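You operate a simulated robot arm through the tools that you are given. There is no shell and no other tool.

The job below is to be done with a simulated two-armed robot. You get a single attempt, and the scene is never put back.

Task
Take the blue rag from the top of the heel bench and leave it on the shelf under the glue bench. Take the black tape roll and put it in the tissue tray. Put the yellow pin on the blue block on the top of the heel bench. Fetch the small grey rag and set it on the cradle shelf of the tall trolley. Fetch the gold peg plate and set it on the purple card. Take the medium black right-foot shoe on the long table and put it away on the upper shelf of the long table. Do these in any order. Set down upright: medium black right-foot shoe.

It is judged by the outcome, as a careful person would: the job done as asked, and still so three seconds after it is handed in. It fails if anything else is knocked over, pushed out of place, dropped, spilled or broken.

Robot
Two 7-joint arms with two-finger grippers on one trunk, on a base that drives. Base frame: it is fixed to the floor where the robot stands at the start and does not move with it; the origin is under the middle of the robot, x ahead of it, y to its left, z up. Units: mm, rad, N and s.
The left shoulder is at the start at [78, 151, 913], the right one opposite. With the tool pointing down near the work surface each hand reaches from about 100 to 780 mm from the robot's upright axis, wherever it stands, measured 20 degrees to its own side. Places, roughly: black tape roll (8x8x4 cm) [2200, -1800, 800]; blue block [2000, -1250, 750]; blue rag (10x7x3 cm) [2500, -2100, 800]; cradle shelf of the tall trolley [1900, -4600, 1000]; gold peg plate [-750, -1250, 750]; medium black right-foot shoe [-1500, -2000, 1000]; purple card [500, 2500, 750]; shelf under the glue bench [3400, -3800, 300]; small grey rag (8x5x4 cm) [2300, -1200, 800]; tissue tray (28x19 cm) [1020, 1000, 900]; upper shelf of the long table [-2100, -1000, 500]; yellow pin (3x3x7 cm) [2000, -1300, 800]. Payload 2.54 kg a hand.
The TCP of each hand is the grasp point between the finger pads, 30 mm short of the fingertips. In the tool frame z runs along the fingers and y along their closing line. Largest opening 116 mm; the body of the gripper starts 95 mm behind the TCP.
Orientation is told as [roll, pitch, yaw] about the base's x, y, z axes, in that order, counted from this pose: with the fingers straight down and closing along the base's y, the tool's x points along the base's -x, its y along +y and its z along -z.

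Tools
- The arms move only by the tool jog_arm. It takes "left_deltas", "right_deltas" or both (then of equal length, played together; a hand with none holds still); each is a list of rows, each a list of 3 entries, a list of its own where there are three numbers: the turn, a rotation vector about the tool's x, y, z in rad, then the shift along the tool's x, y, z in mm, then the gripper command, from -1 (fully open) to 1 (shut), values between in proportion. In form: [[[wx, wy, wz], [x, y, z], gripper], ...]. A call has 1 to 20 rows; each row is the pose to reach, as a shift and turn from the pose commanded when the call began, along the tool's axes at that moment. Rows are played at 5 a second. More than 50 mm and 0.15 rad between two rows, or a gripper value outside its range, and nothing of the call is played. Where a pose cannot be reached the arm comes as near as it can. A force on the tool above 40 N (or 10 N above the force at the start of the call, whichever is more), or a blocked arm, ends the call early, and 0.2 s more pass. Each finger travels about 72 mm/s and halts on what it meets, pressing with about 28 N; the grip force reading is that of the motor and also rises with nothing between the fingers. The clock runs only during rows and for 0.2 s after the last one: add rows that repeat a pose to give the fingers time. It gives the time, the measured TCP pose, the force on the tool (base axes), the opening and the grip force at its end, in the units of the frame above (readings bear some noise), with the torque about the TCP (base axes, N m) and any sound that the robot's microphone picked up.
- Cameras (640 x 400 px; columns grow to the right, rows downward): "scene" is now at [160.1, 11.1, 1070.3]; the picture's right is [0.11, -0.99, 0.00], its down [-0.18, -0.02, -0.98] and it looks along [0.98, 0.11, -0.18] (base axes); focal length 214 px, centre (320, 200). "left" rides on the left gripper at [69, 15, -122] in its tool frame; the picture's right is [-0.21, 0.98, 0.00], its down [-0.83, -0.18, -0.53] and it looks along [-0.52, -0.11, 0.85] (tool axes); focal length 251 px, centre (320, 200). "right" rides on the right gripper at [69, -15, -122] in its tool frame; the picture's right is [0.21, 0.98, 0.00], its down [-0.83, 0.18, -0.53] and it looks along [-0.52, 0.12, 0.85] (tool axes); focal length 251 px, centre (320, 200). There is no depth. A picture from a camera that has moved, and an enlarged one, comes with that camera's place and axes in the base frame and with its lens.
- capture(camera): a new picture of that camera. It takes no simulated time.
- move_column(by): slides the trunk up (or, below 0, down) by that many mm; the arms and the scene camera ride with it, the base frame stays. It gives what a move gives, with no picture.
- roll_base(legs): drives the robot by 1 to 6 legs, each [ahead, left, turn to the left] in mm, mm and rad, along the robot's own axes; the way and the turn of a leg run together, so that a leg with both is an arc; at most 1500 mm and 3.142 rad a leg. The arms and the cameras ride along, it lands a little off, and it stops where it bumps. It gives what a move gives.
- head_to(pan, tilt): turns the head with the scene camera to pan (to the left, within 1.396 rad either way) and tilt (down, from -0.506 to 1.204), counted from straight ahead of the robot. It gives what a move gives.
- inspect(camera, box): a new picture of the part [left, top, right, bottom] of that camera's present view, enlarged. It takes no simulated time.
- sign_off(): hands the job in; it is judged then, once.

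Places have to be worked out from the pictures, the camera data and where the tool is seen. Open the grippers and draw the arms clear of the work before you hand the job in, unless the task says otherwise.

The tools are called after "Call:" as a command line: name --argument value ..., lists and objects as JSON in quotes. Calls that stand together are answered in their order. jog_arm: Moves the arms, as the interface text tells. Its arguments: {"type":"object","properties":{"left_deltas":{"type":"array"},"right_deltas":{"type":"array"}},"required":[]} The other tools are called the same way: move_column (by) slides the trunk up or down; roll_base (legs) drives the base; head_to (pan, tilt) turns the head that bears the scene camera; capture (camera) takes a picture; inspect (camera, box) takes an enlarged picture of a part of a camera's view; sign_off () hands the job in.

At the start:

```text
t: 0.0
left_tool_pos: [317.7, 98.8, 1020.3]
left_ee_rot: [0.0, 0.001, 0.0]
left_ft_force: [-1.3, 0.4, -0.4]
left_torque: [0.05, -0.03, 0.03]
left_grip_width: 116.2
left_gripper_force: 0.1
right_tool_pos: [439.5, -199.1, 1095.7]
right_ee_rot: [0.001, -0.001, -0.001]
right_ft_force: [-0.4, 0.5, -0.8]
right_torque: [0.02, 0.02, 0.03]
right_grip_width: 115.9
right_gripper_force: 0.0
trunk travel left (down, up): [-150.0, 139.0]
robot x, y, heading: [-2.0, 0.5, 0.0]
head pan, tilt: [0.11, 0.187]
```

scene: 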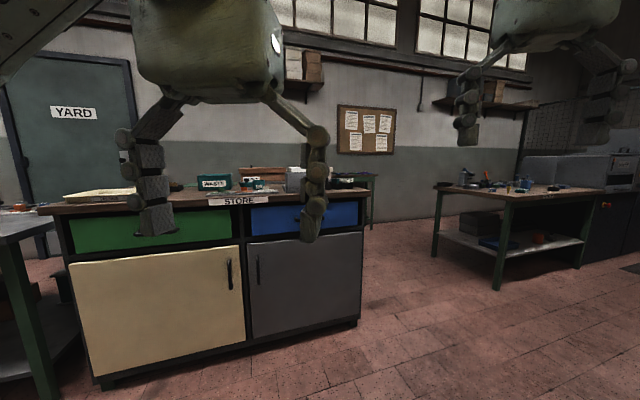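
right: 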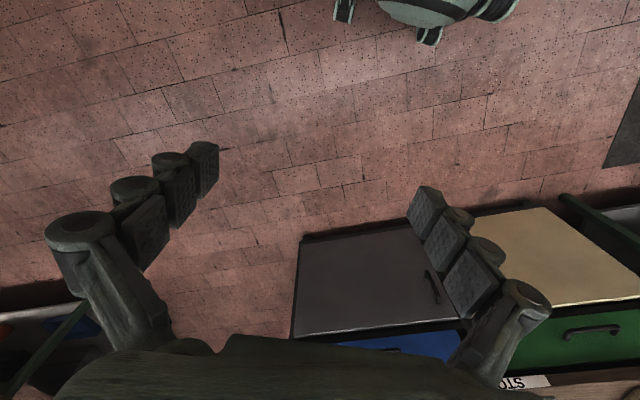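
left: 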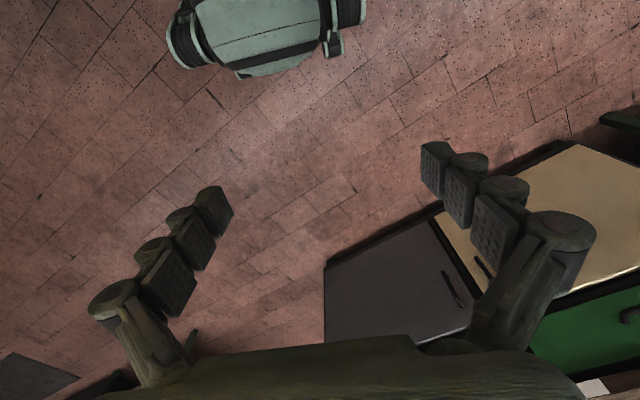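

The start pictures show the store cabinet ahead-left and a green-legged bench ahead-right. I look around with the head before I drive.

Call:
head_to --pan -0.7 --tilt 0.25

Call:
capture --camera "scene"

Call:
head_to --pan -1.39 --tilt 0.25

Call:
capture --camera "scene"

Call:
head_to --pan 0.9 --tilt 0.25

Call:
capture --camera "scene"

```text
t: 1.1
left_tool_pos: [317.4, 99.9, 1019.9]
left_ee_rot: [0.002, -0.001, 0.001]
left_ft_force: [-0.2, 0.4, -0.4]
left_torque: [-0.03, -0.01, -0.01]
left_grip_width: 116.0
left_gripper_force: 0.1
right_tool_pos: [438.3, -198.8, 1095.7]
right_ee_rot: [-0.001, -0.001, -0.003]
right_ft_force: [0.4, -0.1, -1.0]
right_torque: [-0.03, 0.0, 0.03]
right_grip_width: 116.0
right_gripper_force: 0.0
trunk travel left (down, up): [-150.0, 139.0]
robot x, y, heading: [-1.5, -3.9, -0.002]
head pan, tilt: [-0.7, 0.25]
```

```text
taken
camera scene: at [139.1, -59.2, 1064.4], right [-0.64, -0.77, 0.0], down [-0.19, 0.16, -0.97], along [0.74, -0.62, -0.25], focal length 214 px, centre (320, 200)
```

scene: 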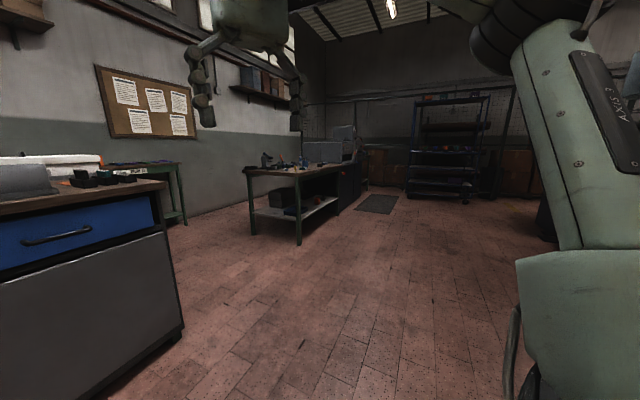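

```text
t: 2.2
left_tool_pos: [319.1, 100.0, 1021.5]
left_ee_rot: [0.0, 0.0, 0.0]
left_ft_force: [0.2, -0.4, 0.7]
left_torque: [0.03, -0.01, -0.04]
left_grip_width: 116.1
left_gripper_force: 0.0
right_tool_pos: [438.8, -199.0, 1096.3]
right_ee_rot: [0.001, 0.001, -0.001]
right_ft_force: [-0.2, 0.1, -0.8]
right_torque: [0.02, 0.0, -0.02]
right_grip_width: 116.0
right_gripper_force: 0.0
trunk travel left (down, up): [-150.0, 139.0]
robot x, y, heading: [-0.4, -0.5, 0.003]
head pan, tilt: [-1.389, 0.25]
```

```text
taken
camera scene: at [84.5, -90.9, 1064.4], right [-0.98, -0.18, 0.0], down [-0.04, 0.24, -0.97], along [0.18, -0.95, -0.25], focal length 214 px, centre (320, 200)
```

scene: 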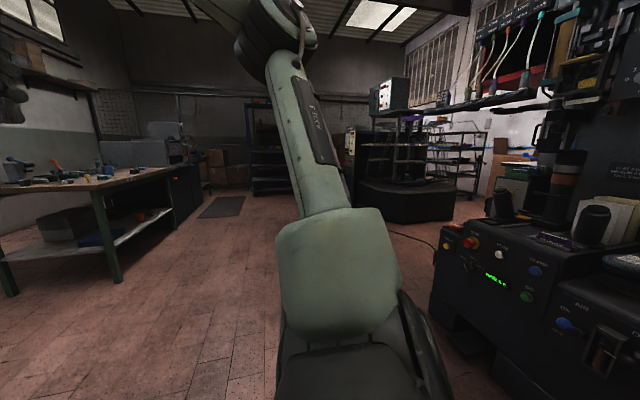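

```text
t: 4.3
left_tool_pos: [317.0, 99.8, 1020.3]
left_ee_rot: [0.0, -0.002, 0.0]
left_ft_force: [-0.4, 0.8, 0.2]
left_torque: [0.0, -0.03, 0.0]
left_grip_width: 115.9
left_gripper_force: 0.0
right_tool_pos: [438.7, -198.5, 1097.1]
right_ee_rot: [0.001, -0.001, -0.004]
right_ft_force: [0.4, 0.5, -0.2]
right_torque: [0.02, -0.01, 0.0]
right_grip_width: 115.8
right_gripper_force: 0.2
trunk travel left (down, up): [-150.0, 139.0]
robot x, y, heading: [-1.0, -0.5, -0.0]
head pan, tilt: [0.901, 0.25]
```

```text
taken
camera scene: at [125.6, 74.1, 1064.4], right [0.78, -0.62, 0.0], down [-0.15, -0.19, -0.97], along [0.6, 0.76, -0.25], focal length 214 px, centre (320, 200)
```

scene: 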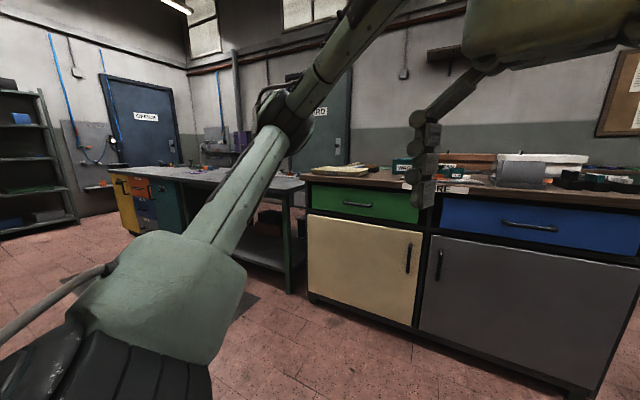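

The heel bench's near corner works out at about (1960,-1285), with its front edge running toward (2460,-2410), so it sits turned about 24°. I drive to a spot in front of it, turn to face it, and look down.

Call:
roll_base --legs '[[790, -850, 0], [790, -850, 0], [0, 0, 0.42]]'

Call:
head_to --pan 0 --tilt 0.5

Call:
capture --camera "scene"

```text
t: 22.4
left_tool_pos: [1850.4, -1476.6, 1020.1]
left_ee_rot: [-0.001, 0.0, 0.435]
left_ft_force: [-0.8, -0.6, 0.1]
left_torque: [0.02, -0.01, 0.0]
left_grip_width: 115.9
left_gripper_force: 0.1
right_tool_pos: [2086.7, -1695.6, 1097.3]
right_ee_rot: [0.0, 0.0, 0.435]
right_ft_force: [0.3, -1.0, 0.6]
right_torque: [-0.01, -0.01, -0.01]
right_grip_width: 116.1
right_gripper_force: 0.0
trunk travel left (down, up): [-150.0, 139.0]
robot x, y, heading: [1604.8, -1700.9, 0.433]
head pan, tilt: [0.901, 0.25]
```

```text
t: 23.6
left_tool_pos: [1851.3, -1475.1, 1020.5]
left_ee_rot: [0.001, 0.001, 0.438]
left_ft_force: [0.1, -0.5, -0.3]
left_torque: [-0.02, 0.03, 0.0]
left_grip_width: 116.1
left_gripper_force: 0.0
right_tool_pos: [2086.7, -1694.1, 1096.6]
right_ee_rot: [0.001, 0.0, 0.435]
right_ft_force: [-0.4, 0.1, -0.1]
right_torque: [0.0, 0.0, -0.03]
right_grip_width: 116.1
right_gripper_force: 0.2
trunk travel left (down, up): [-150.0, 139.0]
robot x, y, heading: [1602.6, -1700.0, 0.436]
head pan, tilt: [0.0, 0.499]
```

```text
taken
camera scene: at [1748.2, -1633.0, 1041.3], right [0.42, -0.91, 0.0], down [-0.43, -0.2, -0.88], along [0.8, 0.37, -0.48], focal length 214 px, centre (320, 200)
```

scene: 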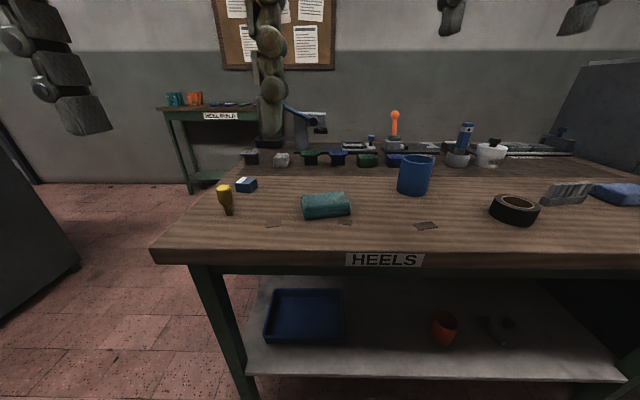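

The bench is in view, with the yellow pin, blue block, tape roll and a blue rag at the right. I enlarge the picture to tell the things apart.

Call:
inspect --camera "scene" --box '[190, 130, 350, 230]'

Call:
inspect --camera "scene" --box '[480, 130, 640, 230]'

Call:
inspect --camera "scene" --box '[340, 100, 500, 200]'

```text
4.00 times, centred on (270, 180) of scene
camera zoom: at [1748.2, -1633.0, 1041.3], right [0.42, -0.91, 0.0], down [-0.43, -0.2, -0.88], along [0.8, 0.37, -0.48], focal length 858 px, centre (520, 280)
```

zoom: 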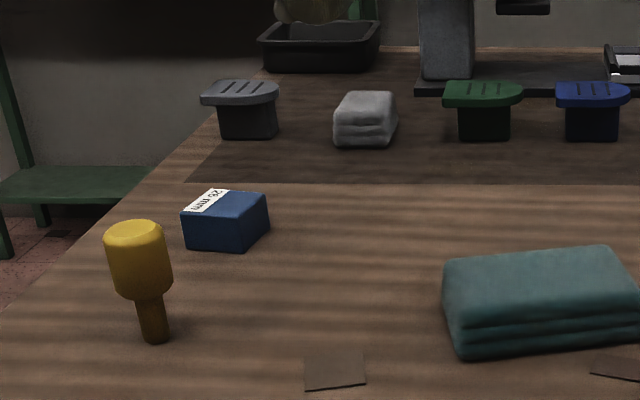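

```text
4.00 times, centred on (560, 180) of scene
camera zoom: at [1748.2, -1633.0, 1041.3], right [0.42, -0.91, 0.0], down [-0.43, -0.2, -0.88], along [0.8, 0.37, -0.48], focal length 858 px, centre (-640, 280)
```

zoom: 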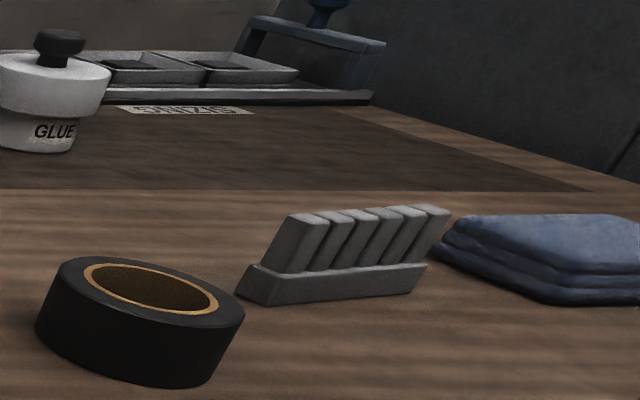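

```text
4.00 times, centred on (420, 150) of scene
camera zoom: at [1748.2, -1633.0, 1041.3], right [0.42, -0.91, 0.0], down [-0.43, -0.2, -0.88], along [0.8, 0.37, -0.48], focal length 858 px, centre (-80, 400)
```

zoom: 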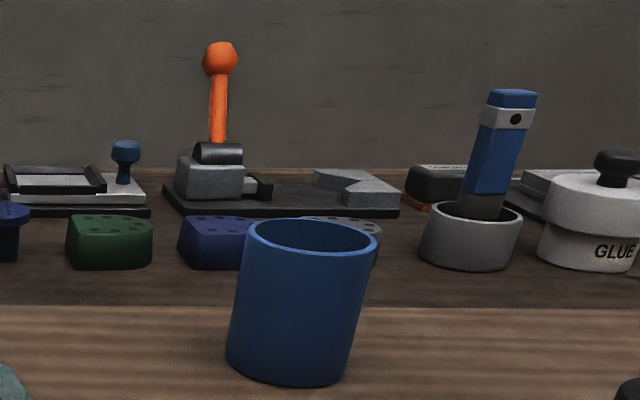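

With the table top between 750 and 800 mm, I need the wrist camera to settle its height. I move the left hand ahead-left toward the pin and take a picture.

Call:
jog_arm --left_deltas '[[[0, 0, 0], [-30, 30, 0], -1], [[0, 0, 0], [-60, 60, 0], -1], [[0, 0, 0], [-100, 80, 20], -1], [[0, 0, 0], [-120, 88, 40], -1], [[0, 0, 0], [-120, 88, 40], -1]]'

Call:
capture --camera "left"

Call:
capture --camera "right"

```text
t: 24.9
left_tool_pos: [1920.8, -1346.0, 979.5]
left_ee_rot: [0.0, 0.0, 0.436]
left_ft_force: [0.4, 0.2, 0.5]
left_torque: [0.02, 0.02, 0.0]
left_grip_width: 116.2
left_gripper_force: 0.1
right_tool_pos: [2086.4, -1695.5, 1097.1]
right_ee_rot: [0.0, 0.001, 0.435]
right_ft_force: [-0.3, -0.2, 0.0]
right_torque: [0.02, 0.0, 0.01]
right_grip_width: 116.0
right_gripper_force: 0.1
trunk travel left (down, up): [-150.0, 139.0]
robot x, y, heading: [1602.3, -1700.3, 0.441]
head pan, tilt: [0.0, 0.499]
```

```text
taken
camera left: at [1852.1, -1361.4, 1102.0], right [-0.22, 0.98, 0.0], down [0.82, 0.18, 0.53], along [0.52, 0.12, -0.85], focal length 251 px, centre (320, 200)
```

left: 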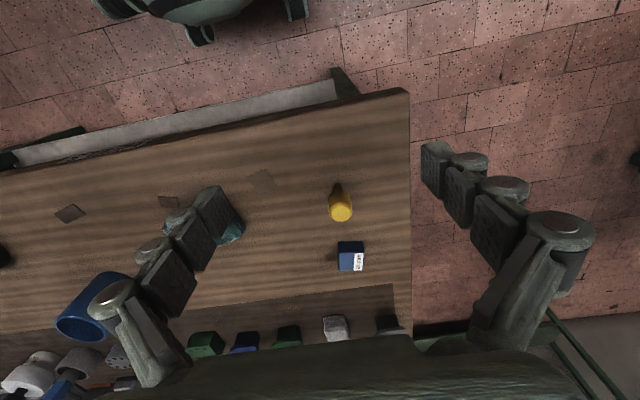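

```text
taken
camera right: at [2029.9, -1738.6, 1218.3], right [-0.61, 0.8, 0.0], down [0.67, 0.51, 0.53], along [0.42, 0.32, -0.85], focal length 251 px, centre (320, 200)
```

right: 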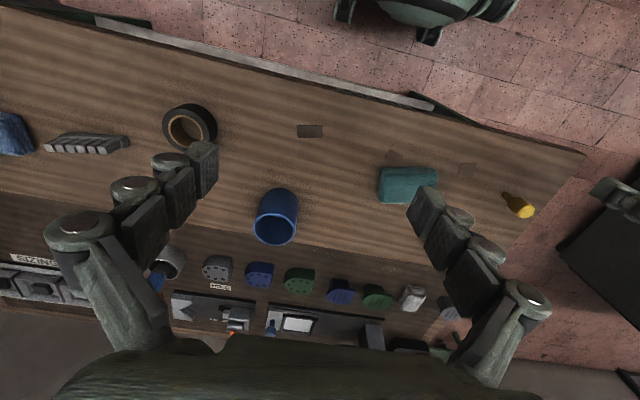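

Triangulating the pin base from three views gives a table top near z=800, the pin at about (2008,-1301) and the block at about (2106,-1257). I move the left hand over the pin and check.

Call:
jog_arm --left_deltas '[[[0, 0, 0], [-40, 2, 0], -1], [[0, 0, 0], [-80, 4, 10], -1], [[0, 0, 0], [-98, 4, 30], -1], [[0, 0, 0], [-98, 4, 45], -1], [[0, 0, 0], [-98, 4, 45], -1]]'

Call:
capture --camera "left"

Call:
capture --camera "scene"

```text
t: 26.1
left_tool_pos: [2007.9, -1300.3, 935.0]
left_ee_rot: [-0.001, 0.0, 0.437]
left_ft_force: [0.1, -0.9, 0.2]
left_torque: [-0.01, 0.0, 0.01]
left_grip_width: 115.9
left_gripper_force: 0.1
right_tool_pos: [2086.7, -1695.5, 1096.6]
right_ee_rot: [-0.002, -0.001, 0.433]
right_ft_force: [-1.1, -0.6, 0.6]
right_torque: [0.02, -0.01, 0.01]
right_grip_width: 116.1
right_gripper_force: 0.0
trunk travel left (down, up): [-150.0, 139.0]
robot x, y, heading: [1600.2, -1699.3, 0.436]
head pan, tilt: [0.0, 0.499]
```

```text
taken
camera left: at [1939.4, -1314.9, 1056.9], right [-0.22, 0.98, 0.0], down [0.83, 0.18, 0.53], along [0.52, 0.12, -0.85], focal length 251 px, centre (320, 200)
```

left: 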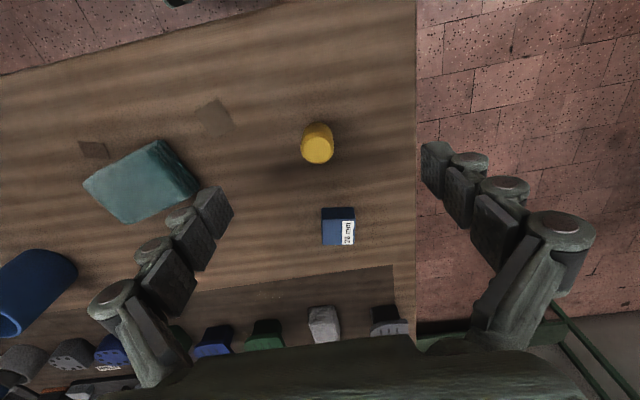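

```text
taken
camera scene: at [1748.2, -1633.0, 1041.3], right [0.42, -0.91, 0.0], down [-0.43, -0.2, -0.88], along [0.8, 0.37, -0.48], focal length 214 px, centre (320, 200)
```

scene: 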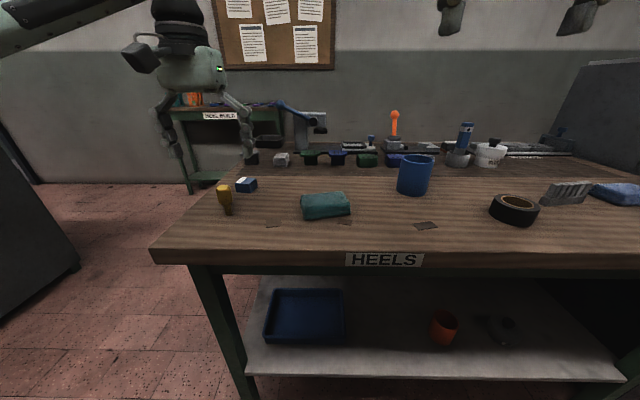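

The pin's head sits right under the TCP in the wrist picture (317,143 against a predicted 320,141). I go down to about z=838 around its head and close.

Call:
jog_arm --left_deltas '[[[0, 0, 0], [0, -2, 40], -1], [[0, 0, 0], [0, -2, 70], -1], [[0, 0, 0], [0, -2, 90], -1], [[0, 0, 0], [0, -2, 97], -1], [[0, 0, 0], [0, -2, 97], -1]]'

Call:
capture --camera "left"

Call:
inspect --camera "scene" --box '[150, 130, 310, 230]'

```text
t: 27.2
left_tool_pos: [2009.0, -1303.1, 838.5]
left_ee_rot: [-0.001, 0.0, 0.434]
left_ft_force: [-0.6, -0.2, -0.8]
left_torque: [0.0, -0.01, -0.01]
left_grip_width: 116.2
left_gripper_force: 0.0
right_tool_pos: [2086.8, -1695.1, 1097.2]
right_ee_rot: [0.0, -0.001, 0.435]
right_ft_force: [-0.6, -1.0, 0.4]
right_torque: [-0.02, -0.01, -0.03]
right_grip_width: 115.9
right_gripper_force: 0.1
trunk travel left (down, up): [-150.0, 139.0]
robot x, y, heading: [1604.8, -1700.3, 0.438]
head pan, tilt: [0.0, 0.499]
```

```text
taken
camera left: at [1939.7, -1318.3, 960.7], right [-0.22, 0.98, 0.0], down [0.82, 0.18, 0.53], along [0.52, 0.12, -0.85], focal length 251 px, centre (320, 200)
```

left: 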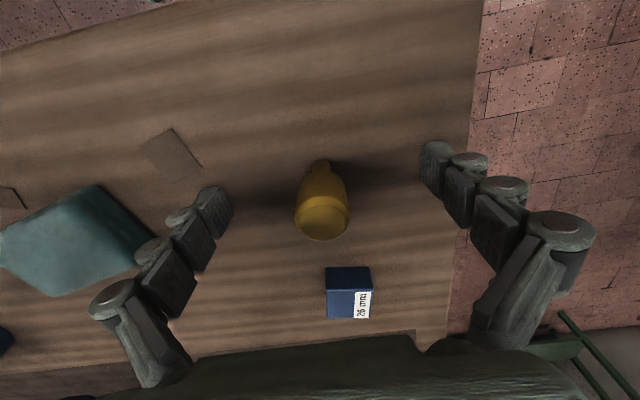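

```text
4.00 times, centred on (230, 180) of scene
camera zoom: at [1748.2, -1633.0, 1041.3], right [0.42, -0.91, 0.0], down [-0.43, -0.2, -0.88], along [0.8, 0.37, -0.48], focal length 858 px, centre (680, 280)
```

zoom: 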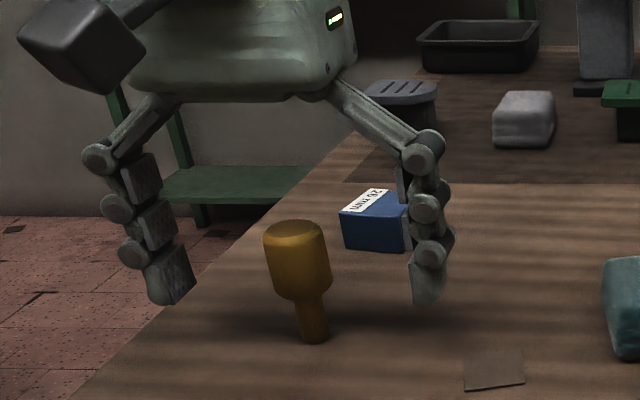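

The fingers straddle the yellow head at mid-height and the table comes out at about z=797. I close the gripper.

Call:
jog_arm --left_deltas '[[[0, 0, 0], [0, 0, 0], 0], [[0, 0, 0], [0, 0, 0], 0.4], [[0, 0, 0], [0, 0, 0], 1], [[0, 0, 0], [0, 0, 0], 1], [[0, 0, 0], [0, 0, 0], 1], [[0, 0, 0], [0, 0, 0], 1]]'

Call:
capture --camera "left"

Call:
inspect --camera "scene" --box '[150, 130, 310, 230]'

```text
t: 28.6
left_tool_pos: [2008.5, -1302.7, 838.9]
left_ee_rot: [0.0, 0.0, 0.436]
left_ft_force: [0.3, 0.3, 0.4]
left_torque: [-0.04, -0.03, 0.02]
left_grip_width: 25.1
left_gripper_force: 28.1
right_tool_pos: [2087.1, -1695.6, 1096.8]
right_ee_rot: [0.0, -0.001, 0.435]
right_ft_force: [-0.9, 0.6, 0.0]
right_torque: [0.0, 0.0, 0.01]
right_grip_width: 116.1
right_gripper_force: 0.1
trunk travel left (down, up): [-150.0, 139.0]
robot x, y, heading: [1607.3, -1697.2, 0.437]
head pan, tilt: [0.0, 0.499]
```

```text
taken
camera left: at [1939.7, -1318.4, 960.8], right [-0.22, 0.98, 0.0], down [0.82, 0.18, 0.53], along [0.52, 0.12, -0.85], focal length 251 px, centre (320, 200)
```

left: 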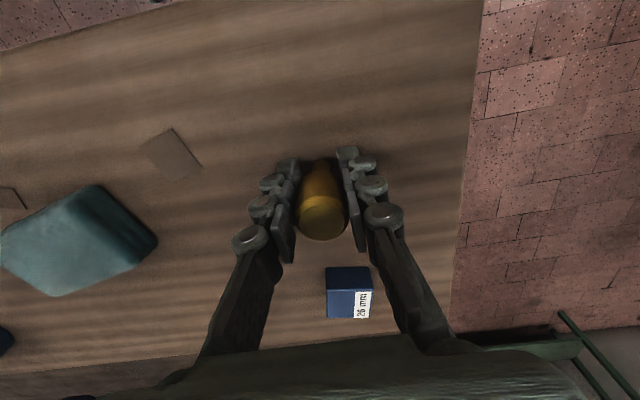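

```text
4.00 times, centred on (230, 180) of scene
camera zoom: at [1748.2, -1633.0, 1041.3], right [0.42, -0.91, 0.0], down [-0.43, -0.2, -0.88], along [0.8, 0.37, -0.48], focal length 858 px, centre (680, 280)
```

zoom: 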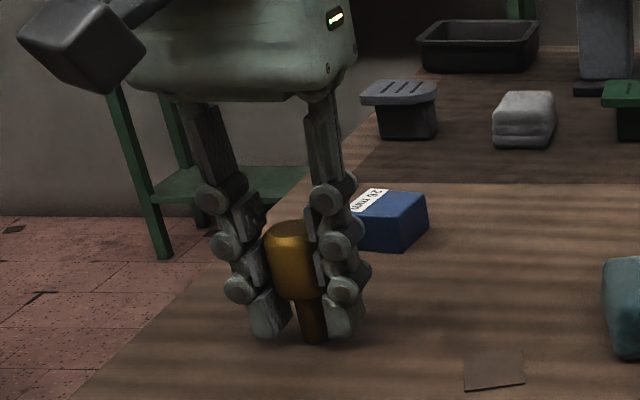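

The pin is held at 25 mm opening. The block's top centre works out at about (2123,-1250, 820) from two wrist pictures, so I lift the pin and carry it 126 mm ahead.

Call:
jog_arm --left_deltas '[[[0, 0, 0], [0, 0, -20], 1], [[0, 0, 0], [0, 0, -50], 1], [[0, 0, 0], [-40, 0, -50], 1], [[0, 0, 0], [-80, 0, -50], 1], [[0, 0, 0], [-115, 0, -50], 1], [[0, 0, 0], [-126, 0, -50], 1], [[0, 0, 0], [-126, 0, -45], 1], [[0, 0, 0], [-126, 0, -45], 1]]'

Call:
capture --camera "left"

Call:
inspect --camera "scene" --box '[170, 120, 330, 220]'

```text
t: 30.4
left_tool_pos: [2125.2, -1248.7, 885.0]
left_ee_rot: [-0.001, 0.001, 0.438]
left_ft_force: [0.4, 0.7, -0.7]
left_torque: [0.01, 0.03, -0.02]
left_grip_width: 25.2
left_gripper_force: 28.4
right_tool_pos: [2087.6, -1695.7, 1097.7]
right_ee_rot: [0.0, 0.0, 0.434]
right_ft_force: [-0.2, -0.4, 0.1]
right_torque: [-0.01, -0.05, 0.02]
right_grip_width: 115.8
right_gripper_force: 0.0
trunk travel left (down, up): [-150.0, 139.0]
robot x, y, heading: [1604.4, -1701.8, 0.44]
head pan, tilt: [0.0, 0.499]
```

```text
taken
camera left: at [2054.8, -1264.0, 1005.8], right [-0.22, 0.98, 0.0], down [0.83, 0.18, 0.53], along [0.52, 0.12, -0.85], focal length 251 px, centre (320, 200)
```

left: 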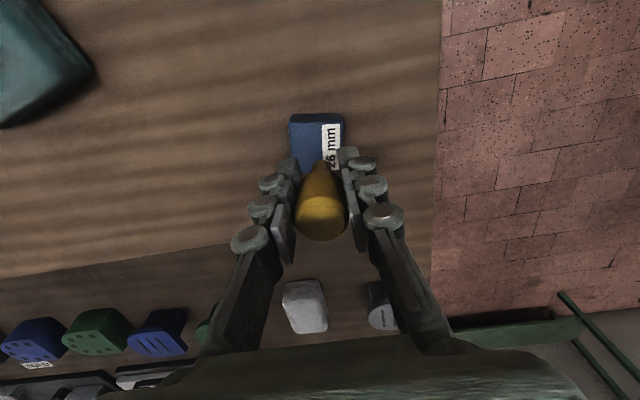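

```text
4.00 times, centred on (250, 170) of scene
camera zoom: at [1748.3, -1633.0, 1041.3], right [0.42, -0.91, 0.0], down [-0.43, -0.2, -0.88], along [0.8, 0.37, -0.48], focal length 858 px, centre (600, 320)
```

zoom: 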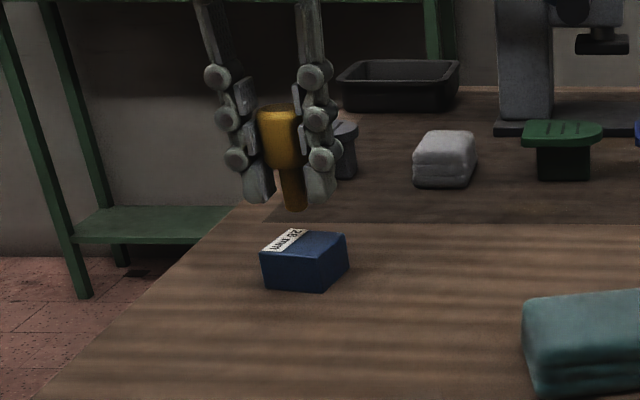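

The pin sits over the block centre, perhaps 2 mm too far left. I correct that and lower in small steps to just above contact, expected at TCP z≈861.

Call:
jog_arm --left_deltas '[[[0, 0, 0], [0, -2, 8], 1], [[0, 0, 0], [0, -2, 15], 1], [[0, 0, 0], [0, -2, 20], 1], [[0, 0, 0], [0, -2, 22], 1], [[0, 0, 0], [0, -2, 22], 1]]'

Call:
inspect --camera "scene" --box '[210, 150, 290, 200]'

Call:
inspect --camera "left" --box '[240, 80, 400, 180]'

```text
t: 31.6
left_tool_pos: [2125.0, -1251.4, 864.0]
left_ee_rot: [-0.003, -0.005, 0.439]
left_ft_force: [3.1, 4.7, 13.7]
left_torque: [0.17, -0.12, 0.01]
left_grip_width: 25.0
left_gripper_force: 27.5
right_tool_pos: [2085.5, -1696.5, 1098.1]
right_ee_rot: [-0.001, -0.003, 0.433]
right_ft_force: [0.9, -1.3, 0.3]
right_torque: [0.03, -0.03, 0.03]
right_grip_width: 116.0
right_gripper_force: 0.1
trunk travel left (down, up): [-150.0, 139.0]
robot x, y, heading: [1604.9, -1698.2, 0.439]
head pan, tilt: [0.0, 0.499]
```

```text
8.00 times, centred on (250, 175) of scene
camera zoom: at [1747.6, -1633.5, 1041.6], right [0.42, -0.91, 0.0], down [-0.43, -0.2, -0.88], along [0.8, 0.37, -0.48], focal length 1716 px, centre (880, 400)
```

zoom: 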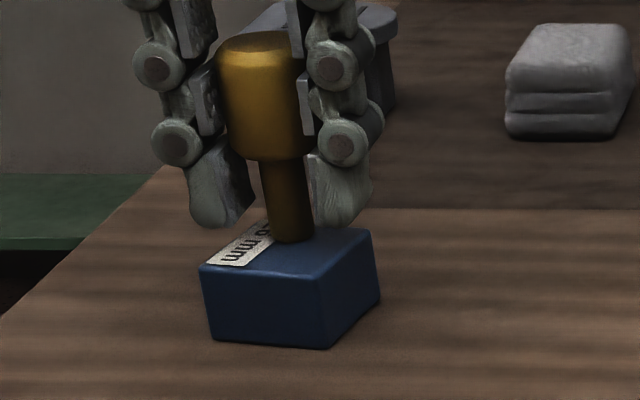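

```text
4.00 times, centred on (320, 130) of left
camera zoom: at [2055.7, -1266.3, 986.2], right [-0.22, 0.98, 0.0], down [0.82, 0.18, 0.54], along [0.52, 0.12, -0.84], focal length 1006 px, centre (320, 480)
```

zoom: 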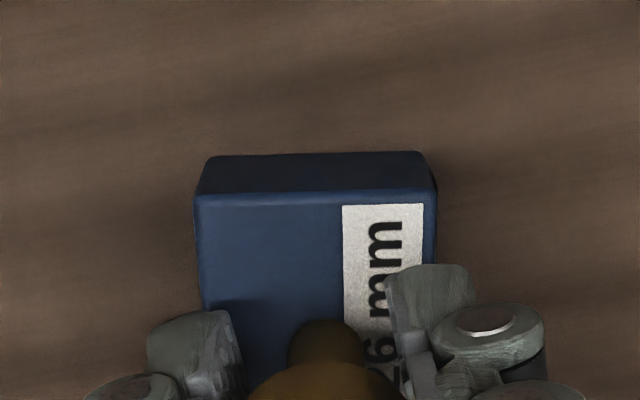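

Contact came at z=864, and the pin stands about 6 mm behind the block's centre. I lift slightly, shift back 6 mm and set it down again.

Call:
jog_arm --left_deltas '[[[0, 0, 0], [0, 0, -6], 1], [[0, 0, 0], [6, 0, -6], 1], [[0, 0, 0], [6, 0, -6], 1], [[0, 0, 0], [6, 0, -2], 1], [[0, 0, 0], [6, 0, -1], 1]]'

Call:
inspect --camera "scene" --box '[210, 150, 290, 200]'

Call:
inspect --camera "left" --box '[240, 80, 400, 180]'

```text
t: 32.9
left_tool_pos: [2119.1, -1253.4, 863.5]
left_ee_rot: [0.0, -0.004, 0.436]
left_ft_force: [-0.9, 0.9, 6.9]
left_torque: [0.03, -0.07, 0.02]
left_grip_width: 25.0
left_gripper_force: 28.0
right_tool_pos: [2085.6, -1695.5, 1097.2]
right_ee_rot: [-0.001, -0.002, 0.435]
right_ft_force: [0.4, 0.2, -0.5]
right_torque: [0.03, -0.01, 0.03]
right_grip_width: 116.0
right_gripper_force: 0.1
trunk travel left (down, up): [-150.0, 139.0]
robot x, y, heading: [1607.3, -1700.2, 0.434]
head pan, tilt: [0.0, 0.499]
```

```text
8.00 times, centred on (250, 175) of scene
camera zoom: at [1747.8, -1633.4, 1041.5], right [0.42, -0.91, 0.0], down [-0.43, -0.2, -0.88], along [0.8, 0.37, -0.48], focal length 1716 px, centre (880, 400)
```

zoom: 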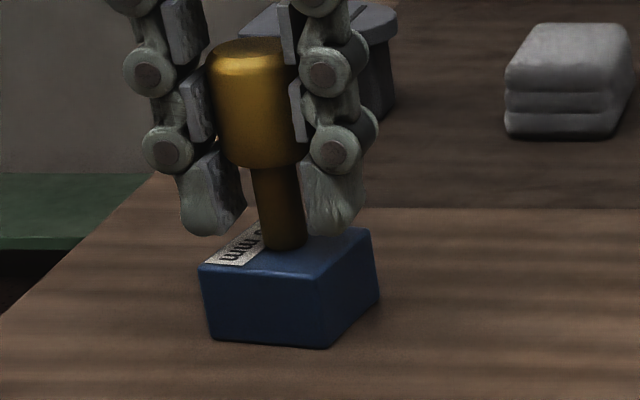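

```text
4.00 times, centred on (320, 130) of left
camera zoom: at [2049.7, -1269.1, 986.4], right [-0.22, 0.98, 0.0], down [0.82, 0.18, 0.54], along [0.52, 0.12, -0.84], focal length 1006 px, centre (320, 480)
```

zoom: 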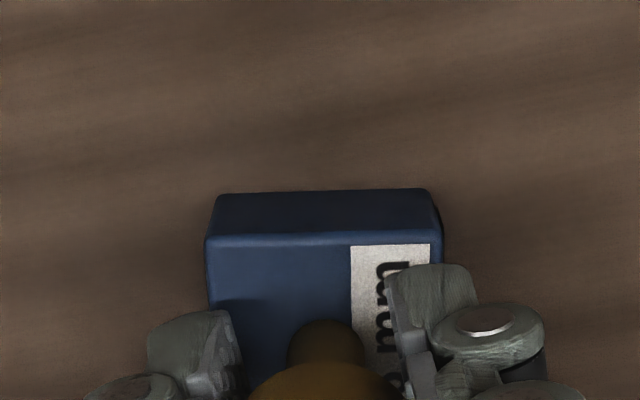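

The pin stem now stands on the block's centre with about 7 N of contact. I open slowly, then raise the hand straight up.

Call:
jog_arm --left_deltas '[[[0, 0, 0], [0, 0, 0], 0.55], [[0, 0, 0], [0, 0, 0], 0.45], [[0, 0, 0], [0, 0, 0], 0.2], [[0, 0, 0], [0, 0, 0], 0], [[0, 0, 0], [0, 0, 0], 0], [[0, 0, 0], [0, 0, -20], 0], [[0, 0, 0], [0, 0, -60], 0], [[0, 0, 0], [0, 0, -100], 0], [[0, 0, 0], [0, 0, -100], -1]]'

Call:
inspect --camera "scene" --box '[190, 130, 350, 230]'

Call:
capture --camera "left"

```text
t: 34.9
left_tool_pos: [2119.2, -1254.0, 962.6]
left_ee_rot: [-0.001, -0.001, 0.435]
left_ft_force: [-0.2, 0.6, -0.6]
left_torque: [-0.03, -0.01, 0.01]
left_grip_width: 107.8
left_gripper_force: 0.0
right_tool_pos: [2086.8, -1695.5, 1096.4]
right_ee_rot: [0.0, 0.0, 0.434]
right_ft_force: [-0.4, -0.1, -0.5]
right_torque: [-0.01, -0.01, 0.01]
right_grip_width: 116.0
right_gripper_force: 0.1
trunk travel left (down, up): [-150.0, 139.0]
robot x, y, heading: [1601.2, -1701.4, 0.434]
head pan, tilt: [0.0, 0.499]
```

```text
4.00 times, centred on (270, 180) of scene
camera zoom: at [1748.3, -1633.0, 1041.2], right [0.42, -0.91, 0.0], down [-0.43, -0.2, -0.88], along [0.8, 0.37, -0.48], focal length 858 px, centre (520, 280)
```

zoom: 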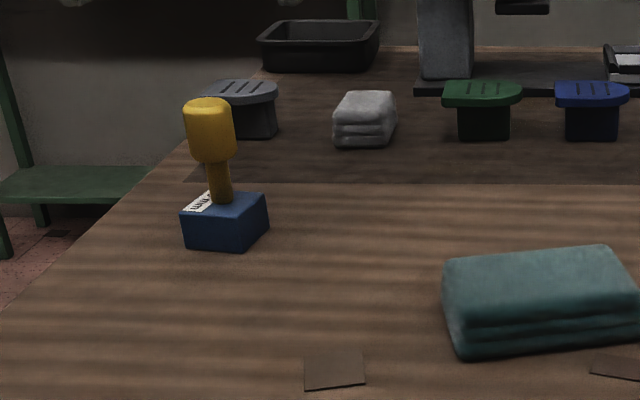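

```text
taken
camera left: at [2051.4, -1269.4, 1084.6], right [-0.22, 0.98, 0.0], down [0.83, 0.18, 0.53], along [0.52, 0.12, -0.85], focal length 251 px, centre (320, 200)
```

left: 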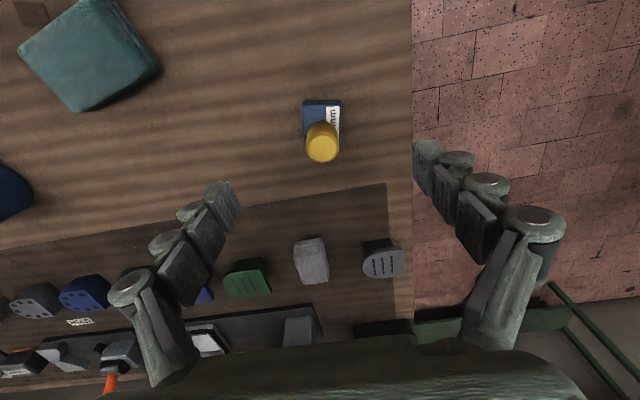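

The pin stands on the block. The grey rag lies near (2302,-1225), too far from here, so I lift the left hand a little, drive 140 mm ahead and look again.

Call:
jog_arm --left_deltas '[[[0, 0, 0], [30, 0, -40], -1], [[0, 0, 0], [70, 0, -60], -1], [[0, 0, 0], [70, 0, -60], -1]]'

Call:
roll_base --legs '[[140, 0, 0]]'

Call:
capture --camera "left"

Call:
capture --camera "scene"

```text
t: 35.6
left_tool_pos: [2055.6, -1284.5, 1022.6]
left_ee_rot: [0.0, -0.001, 0.437]
left_ft_force: [-0.5, 0.2, -0.3]
left_torque: [0.02, 0.02, -0.01]
left_grip_width: 116.1
left_gripper_force: 0.1
right_tool_pos: [2086.1, -1695.4, 1097.7]
right_ee_rot: [0.0, 0.001, 0.434]
right_ft_force: [0.2, -0.4, 0.1]
right_torque: [-0.02, 0.03, 0.02]
right_grip_width: 115.9
right_gripper_force: 0.0
trunk travel left (down, up): [-150.0, 139.0]
robot x, y, heading: [1603.2, -1704.8, 0.431]
head pan, tilt: [0.0, 0.499]
```

```text
t: 37.0
left_tool_pos: [2182.7, -1224.2, 1022.0]
left_ee_rot: [0.001, -0.001, 0.437]
left_ft_force: [-0.7, 0.0, -0.1]
left_torque: [-0.02, 0.0, 0.0]
left_grip_width: 116.3
left_gripper_force: 0.0
right_tool_pos: [2213.7, -1635.6, 1096.3]
right_ee_rot: [0.0, 0.001, 0.437]
right_ft_force: [0.5, 0.3, 0.2]
right_torque: [0.01, 0.01, -0.02]
right_grip_width: 116.1
right_gripper_force: 0.1
trunk travel left (down, up): [-150.0, 139.0]
robot x, y, heading: [1731.3, -1640.5, 0.436]
head pan, tilt: [0.0, 0.499]
```

```text
taken
camera left: at [2114.2, -1238.9, 1143.8], right [-0.22, 0.98, 0.0], down [0.83, 0.19, 0.53], along [0.52, 0.12, -0.85], focal length 251 px, centre (320, 200)
```

left: 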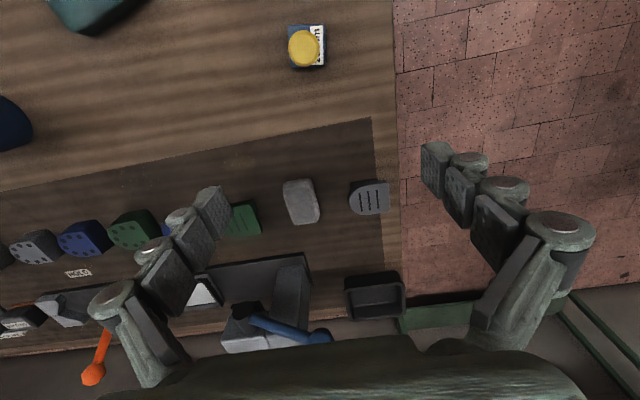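

```text
taken
camera scene: at [1875.7, -1573.4, 1041.1], right [0.42, -0.91, 0.0], down [-0.43, -0.2, -0.88], along [0.8, 0.37, -0.48], focal length 214 px, centre (320, 200)
```

scene: 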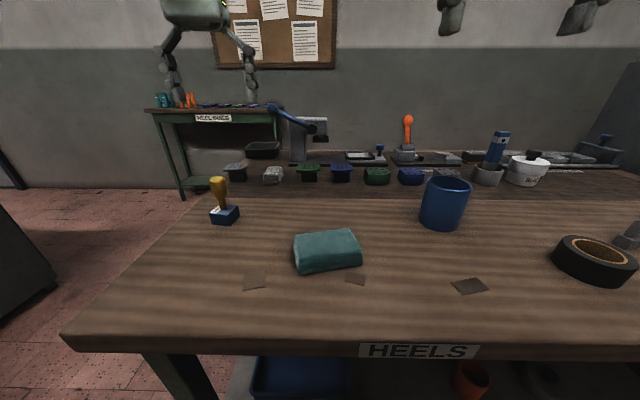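

The grey rag's centre comes out at about (2311,-1222), with its long side running ahead, so the gripper's closing line fits as is. I move above it with a narrower opening and check.

Call:
jog_arm --left_deltas '[[[0, 0, 0], [-40, -20, 0], -0.5], [[0, 0, 0], [-80, -40, 20], -0.5], [[0, 0, 0], [-117, -52, 50], -0.5], [[0, 0, 0], [-117, -52, 90], -0.5], [[0, 0, 0], [-117, -52, 100], -0.5], [[0, 0, 0], [-117, -52, 100], -0.5]]'

Call:
capture --camera "left"

Call:
inspect --camera "scene" --box '[190, 110, 350, 210]'

```text
t: 38.4
left_tool_pos: [2310.9, -1218.9, 922.3]
left_ee_rot: [0.002, 0.0, 0.435]
left_ft_force: [-0.8, -0.6, 0.7]
left_torque: [-0.02, -0.03, 0.0]
left_grip_width: 87.1
left_gripper_force: 0.0
left hand out of reach, approached as far as the arm can: row 3
right_tool_pos: [2213.6, -1635.1, 1098.0]
right_ee_rot: [0.001, 0.001, 0.435]
right_ft_force: [-0.6, -0.6, -1.0]
right_torque: [0.01, 0.05, 0.01]
right_grip_width: 116.0
right_gripper_force: 0.1
trunk travel left (down, up): [-150.0, 139.0]
robot x, y, heading: [1732.0, -1640.1, 0.437]
head pan, tilt: [0.0, 0.499]
```

```text
taken
camera left: at [2242.1, -1234.3, 1043.8], right [-0.22, 0.98, 0.0], down [0.83, 0.18, 0.53], along [0.52, 0.12, -0.85], focal length 251 px, centre (320, 200)
```

left: 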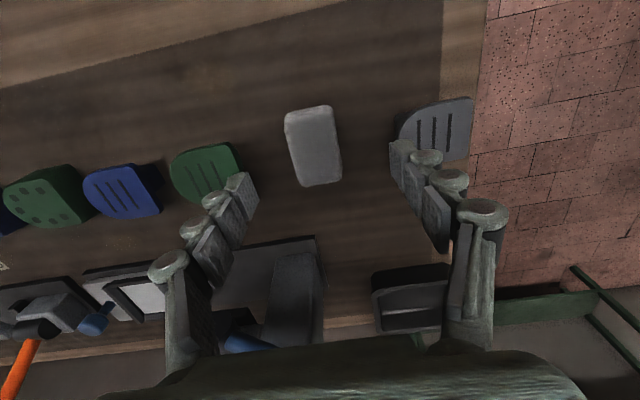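

```text
4.00 times, centred on (270, 160) of scene
camera zoom: at [1875.4, -1573.7, 1041.3], right [0.42, -0.91, 0.0], down [-0.43, -0.2, -0.88], along [0.8, 0.37, -0.48], focal length 858 px, centre (520, 360)
```

zoom: 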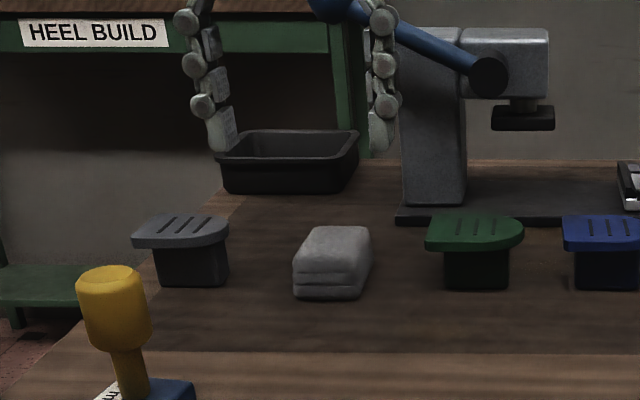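

The rag is about 5 mm ahead and 6 mm to the right of the hand's axis. I narrow the opening to 75 mm to clear the heels on both sides, centre, go down and close.

Call:
jog_arm --left_deltas '[[[0, 0, 0], [-5, -6, 20], -0.3], [[0, 0, 0], [-5, -6, 50], -0.3], [[0, 0, 0], [-5, -6, 75], -0.3], [[0, 0, 0], [-5, -6, 89], -0.3], [[0, 0, 0], [-5, -6, 89], -0.3]]'

Call:
inspect --camera "scene" --box '[190, 110, 350, 210]'

Call:
capture --camera "left"

```text
t: 39.6
left_tool_pos: [2317.4, -1223.1, 831.2]
left_ee_rot: [0.002, 0.0, 0.436]
left_ft_force: [-0.4, -0.1, -0.5]
left_torque: [0.0, 0.02, 0.01]
left_grip_width: 75.4
left_gripper_force: 0.1
right_tool_pos: [2213.4, -1636.2, 1097.1]
right_ee_rot: [0.0, -0.001, 0.436]
right_ft_force: [0.4, 0.3, -0.2]
right_torque: [-0.01, 0.02, -0.03]
right_grip_width: 116.1
right_gripper_force: 0.0
trunk travel left (down, up): [-150.0, 139.0]
robot x, y, heading: [1728.3, -1640.9, 0.432]
head pan, tilt: [0.0, 0.499]
```

```text
4.00 times, centred on (270, 160) of scene
camera zoom: at [1875.3, -1573.6, 1041.3], right [0.42, -0.91, 0.0], down [-0.43, -0.2, -0.88], along [0.8, 0.37, -0.48], focal length 858 px, centre (520, 360)
```

zoom: 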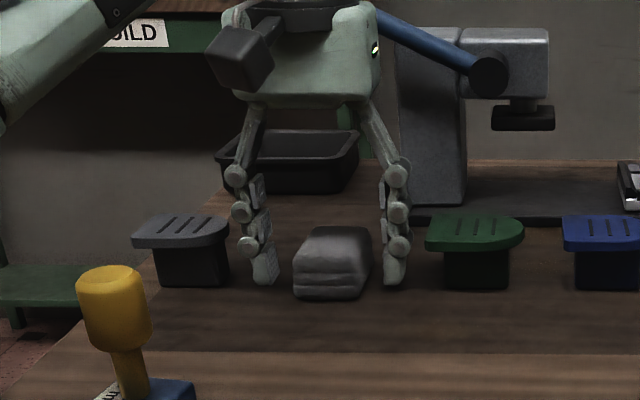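

```text
taken
camera left: at [2248.7, -1238.9, 953.8], right [-0.22, 0.98, 0.0], down [0.82, 0.19, 0.53], along [0.52, 0.12, -0.85], focal length 251 px, centre (320, 200)
```

left: 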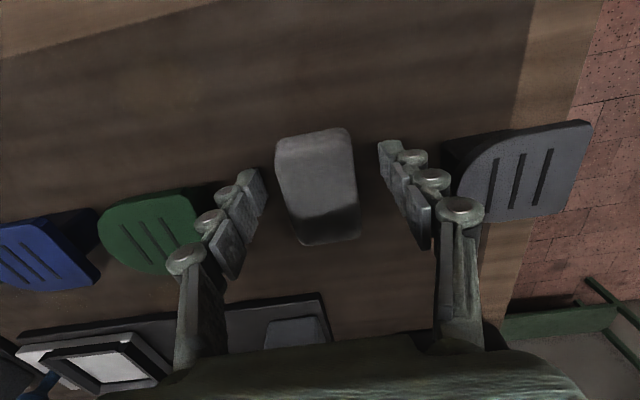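

The rag sits between the fingers with the heels clear. I close and lift.

Call:
jog_arm --left_deltas '[[[0, 0, 0], [0, 0, 0], 0.2], [[0, 0, 0], [0, 0, 0], 1], [[0, 0, 0], [0, 0, 0], 1], [[0, 0, 0], [0, 0, 0], 1], [[0, 0, 0], [0, 0, -30], 1], [[0, 0, 0], [0, 0, -75], 1], [[0, 0, 0], [30, 0, -120], 1], [[0, 0, 0], [70, 0, -160], 1], [[0, 0, 0], [110, 0, -190], 1], [[0, 0, 0], [150, 0, -190], 1], [[0, 0, 0], [190, 0, -190], 1], [[0, 0, 0], [230, 0, -190], 1]]'

Call:
capture --camera "left"

Call:
capture --camera "scene"

Call:
capture --camera "right"

```text
refused: row 7 steps farther than a row can; nothing moved
```

```text
taken
camera left: at [2248.7, -1238.9, 953.8], right [-0.22, 0.98, 0.0], down [0.82, 0.19, 0.53], along [0.52, 0.12, -0.85], focal length 251 px, centre (320, 200)
```

left: 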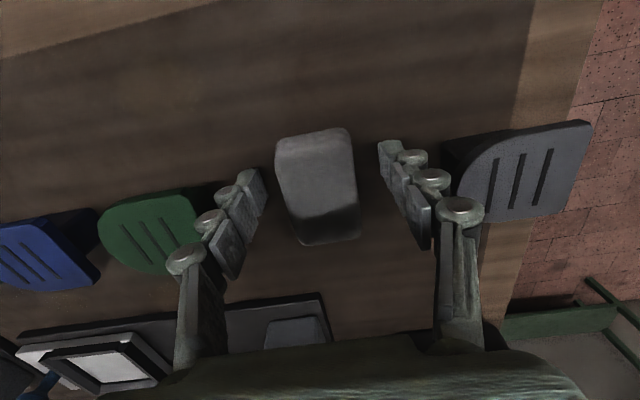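

```text
taken
camera scene: at [1875.3, -1573.6, 1041.3], right [0.42, -0.91, 0.0], down [-0.43, -0.2, -0.88], along [0.8, 0.37, -0.48], focal length 214 px, centre (320, 200)
```

scene: 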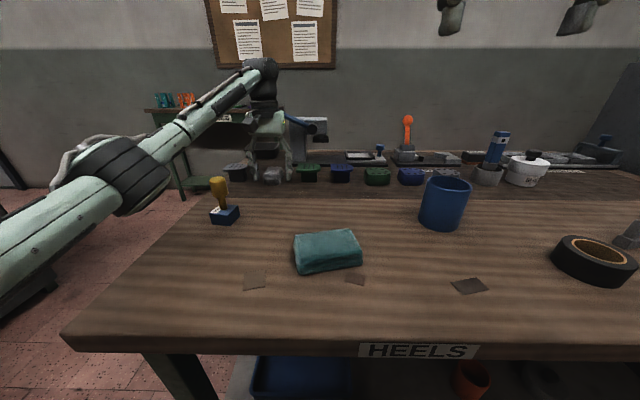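

```text
taken
camera right: at [2157.1, -1679.0, 1218.3], right [-0.61, 0.79, 0.0], down [0.67, 0.51, 0.53], along [0.42, 0.32, -0.85], focal length 251 px, centre (320, 200)
```

right: 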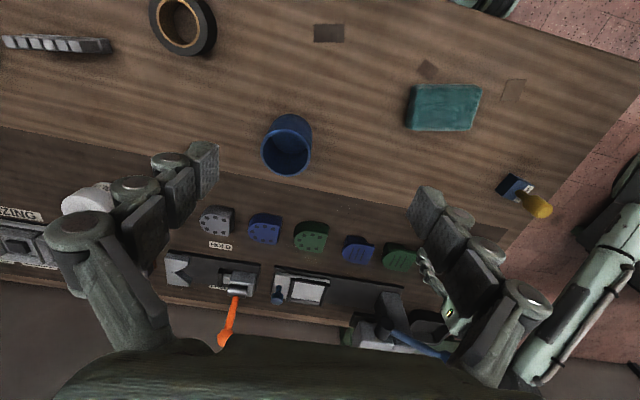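

A row was too long; nothing moved. I send the same close-and-lift with shorter steps.

Call:
jog_arm --left_deltas '[[[0, 0, 0], [0, 0, 0], 0.2], [[0, 0, 0], [0, 0, 0], 1], [[0, 0, 0], [0, 0, 0], 1], [[0, 0, 0], [0, 0, 0], 1], [[0, 0, 0], [0, 0, -30], 1], [[0, 0, 0], [0, 0, -70], 1], [[0, 0, 0], [10, 0, -110], 1], [[0, 0, 0], [40, 0, -145], 1], [[0, 0, 0], [75, 0, -175], 1], [[0, 0, 0], [115, 0, -190], 1], [[0, 0, 0], [155, 0, -190], 1], [[0, 0, 0], [195, 0, -190], 1], [[0, 0, 0], [230, 0, -190], 1]]'

Call:
capture --camera "left"

Call:
capture --camera "scene"

```text
t: 42.4
left_tool_pos: [2109.9, -1322.7, 1023.1]
left_ee_rot: [0.0, 0.0, 0.438]
left_ft_force: [0.2, 0.6, -1.0]
left_torque: [-0.03, 0.0, 0.01]
left_grip_width: 44.8
left_gripper_force: 28.3
right_tool_pos: [2213.3, -1635.9, 1097.2]
right_ee_rot: [0.0, -0.002, 0.436]
right_ft_force: [0.2, 0.2, 0.1]
right_torque: [-0.04, 0.02, 0.02]
right_grip_width: 115.9
right_gripper_force: 0.1
trunk travel left (down, up): [-150.0, 139.0]
robot x, y, heading: [1729.7, -1645.6, 0.437]
head pan, tilt: [0.0, 0.499]
```

```text
taken
camera left: at [2040.2, -1337.8, 1145.6], right [-0.22, 0.98, 0.0], down [0.82, 0.19, 0.53], along [0.52, 0.12, -0.85], focal length 251 px, centre (320, 200)
```

left: 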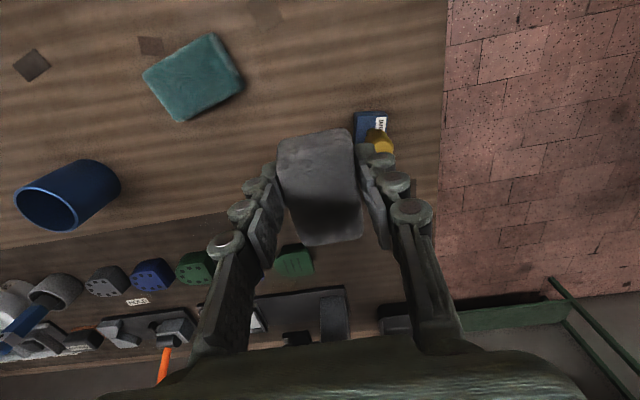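

```text
taken
camera scene: at [1875.1, -1573.6, 1041.3], right [0.42, -0.91, 0.0], down [-0.43, -0.2, -0.88], along [0.8, 0.37, -0.48], focal length 214 px, centre (320, 200)
```

scene: 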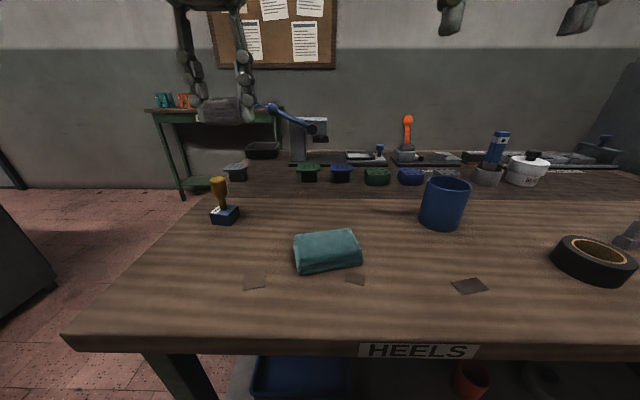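

The left hand holds the grey rag (45 mm opening). I slide the base right along the bench to bring the blue rag in front of the right arm.

Call:
roll_base --legs '[[-100, 0, 0], [0, -475, 0]]'

Call:
capture --camera "scene"

Call:
capture --camera "right"

```text
t: 48.3
left_tool_pos: [2222.5, -1800.0, 1023.6]
left_ee_rot: [0.0, -0.001, 0.437]
left_ft_force: [-0.1, -0.4, 0.1]
left_torque: [0.0, -0.01, 0.03]
left_grip_width: 44.4
left_gripper_force: 28.0
right_tool_pos: [2325.9, -2112.6, 1097.0]
right_ee_rot: [-0.001, 0.001, 0.434]
right_ft_force: [0.3, 0.4, -0.2]
right_torque: [-0.01, 0.01, -0.04]
right_grip_width: 116.3
right_gripper_force: 0.0
trunk travel left (down, up): [-150.0, 139.0]
robot x, y, heading: [1842.3, -2115.9, 0.441]
head pan, tilt: [0.0, 0.499]
```

```text
taken
camera scene: at [1986.8, -2050.8, 1041.3], right [0.42, -0.91, 0.0], down [-0.43, -0.2, -0.88], along [0.8, 0.37, -0.48], focal length 214 px, centre (320, 200)
```

scene: 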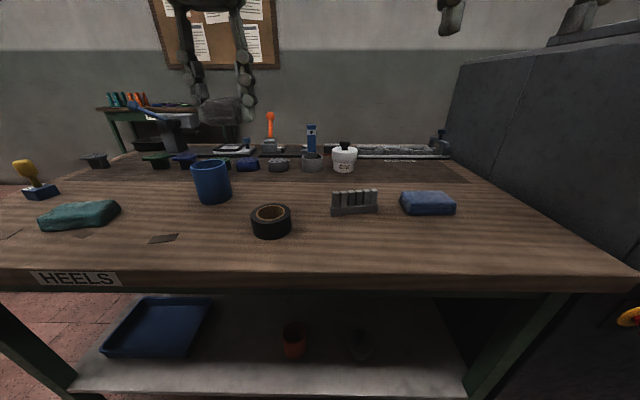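

```text
taken
camera right: at [2268.6, -2156.3, 1218.3], right [-0.61, 0.8, 0.0], down [0.67, 0.51, 0.53], along [0.42, 0.32, -0.85], focal length 251 px, centre (320, 200)
```

right: 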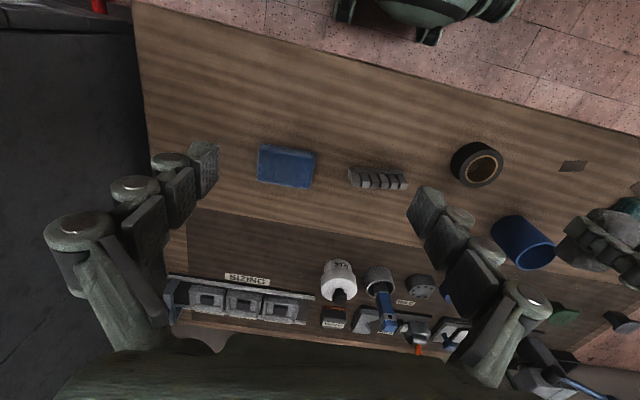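

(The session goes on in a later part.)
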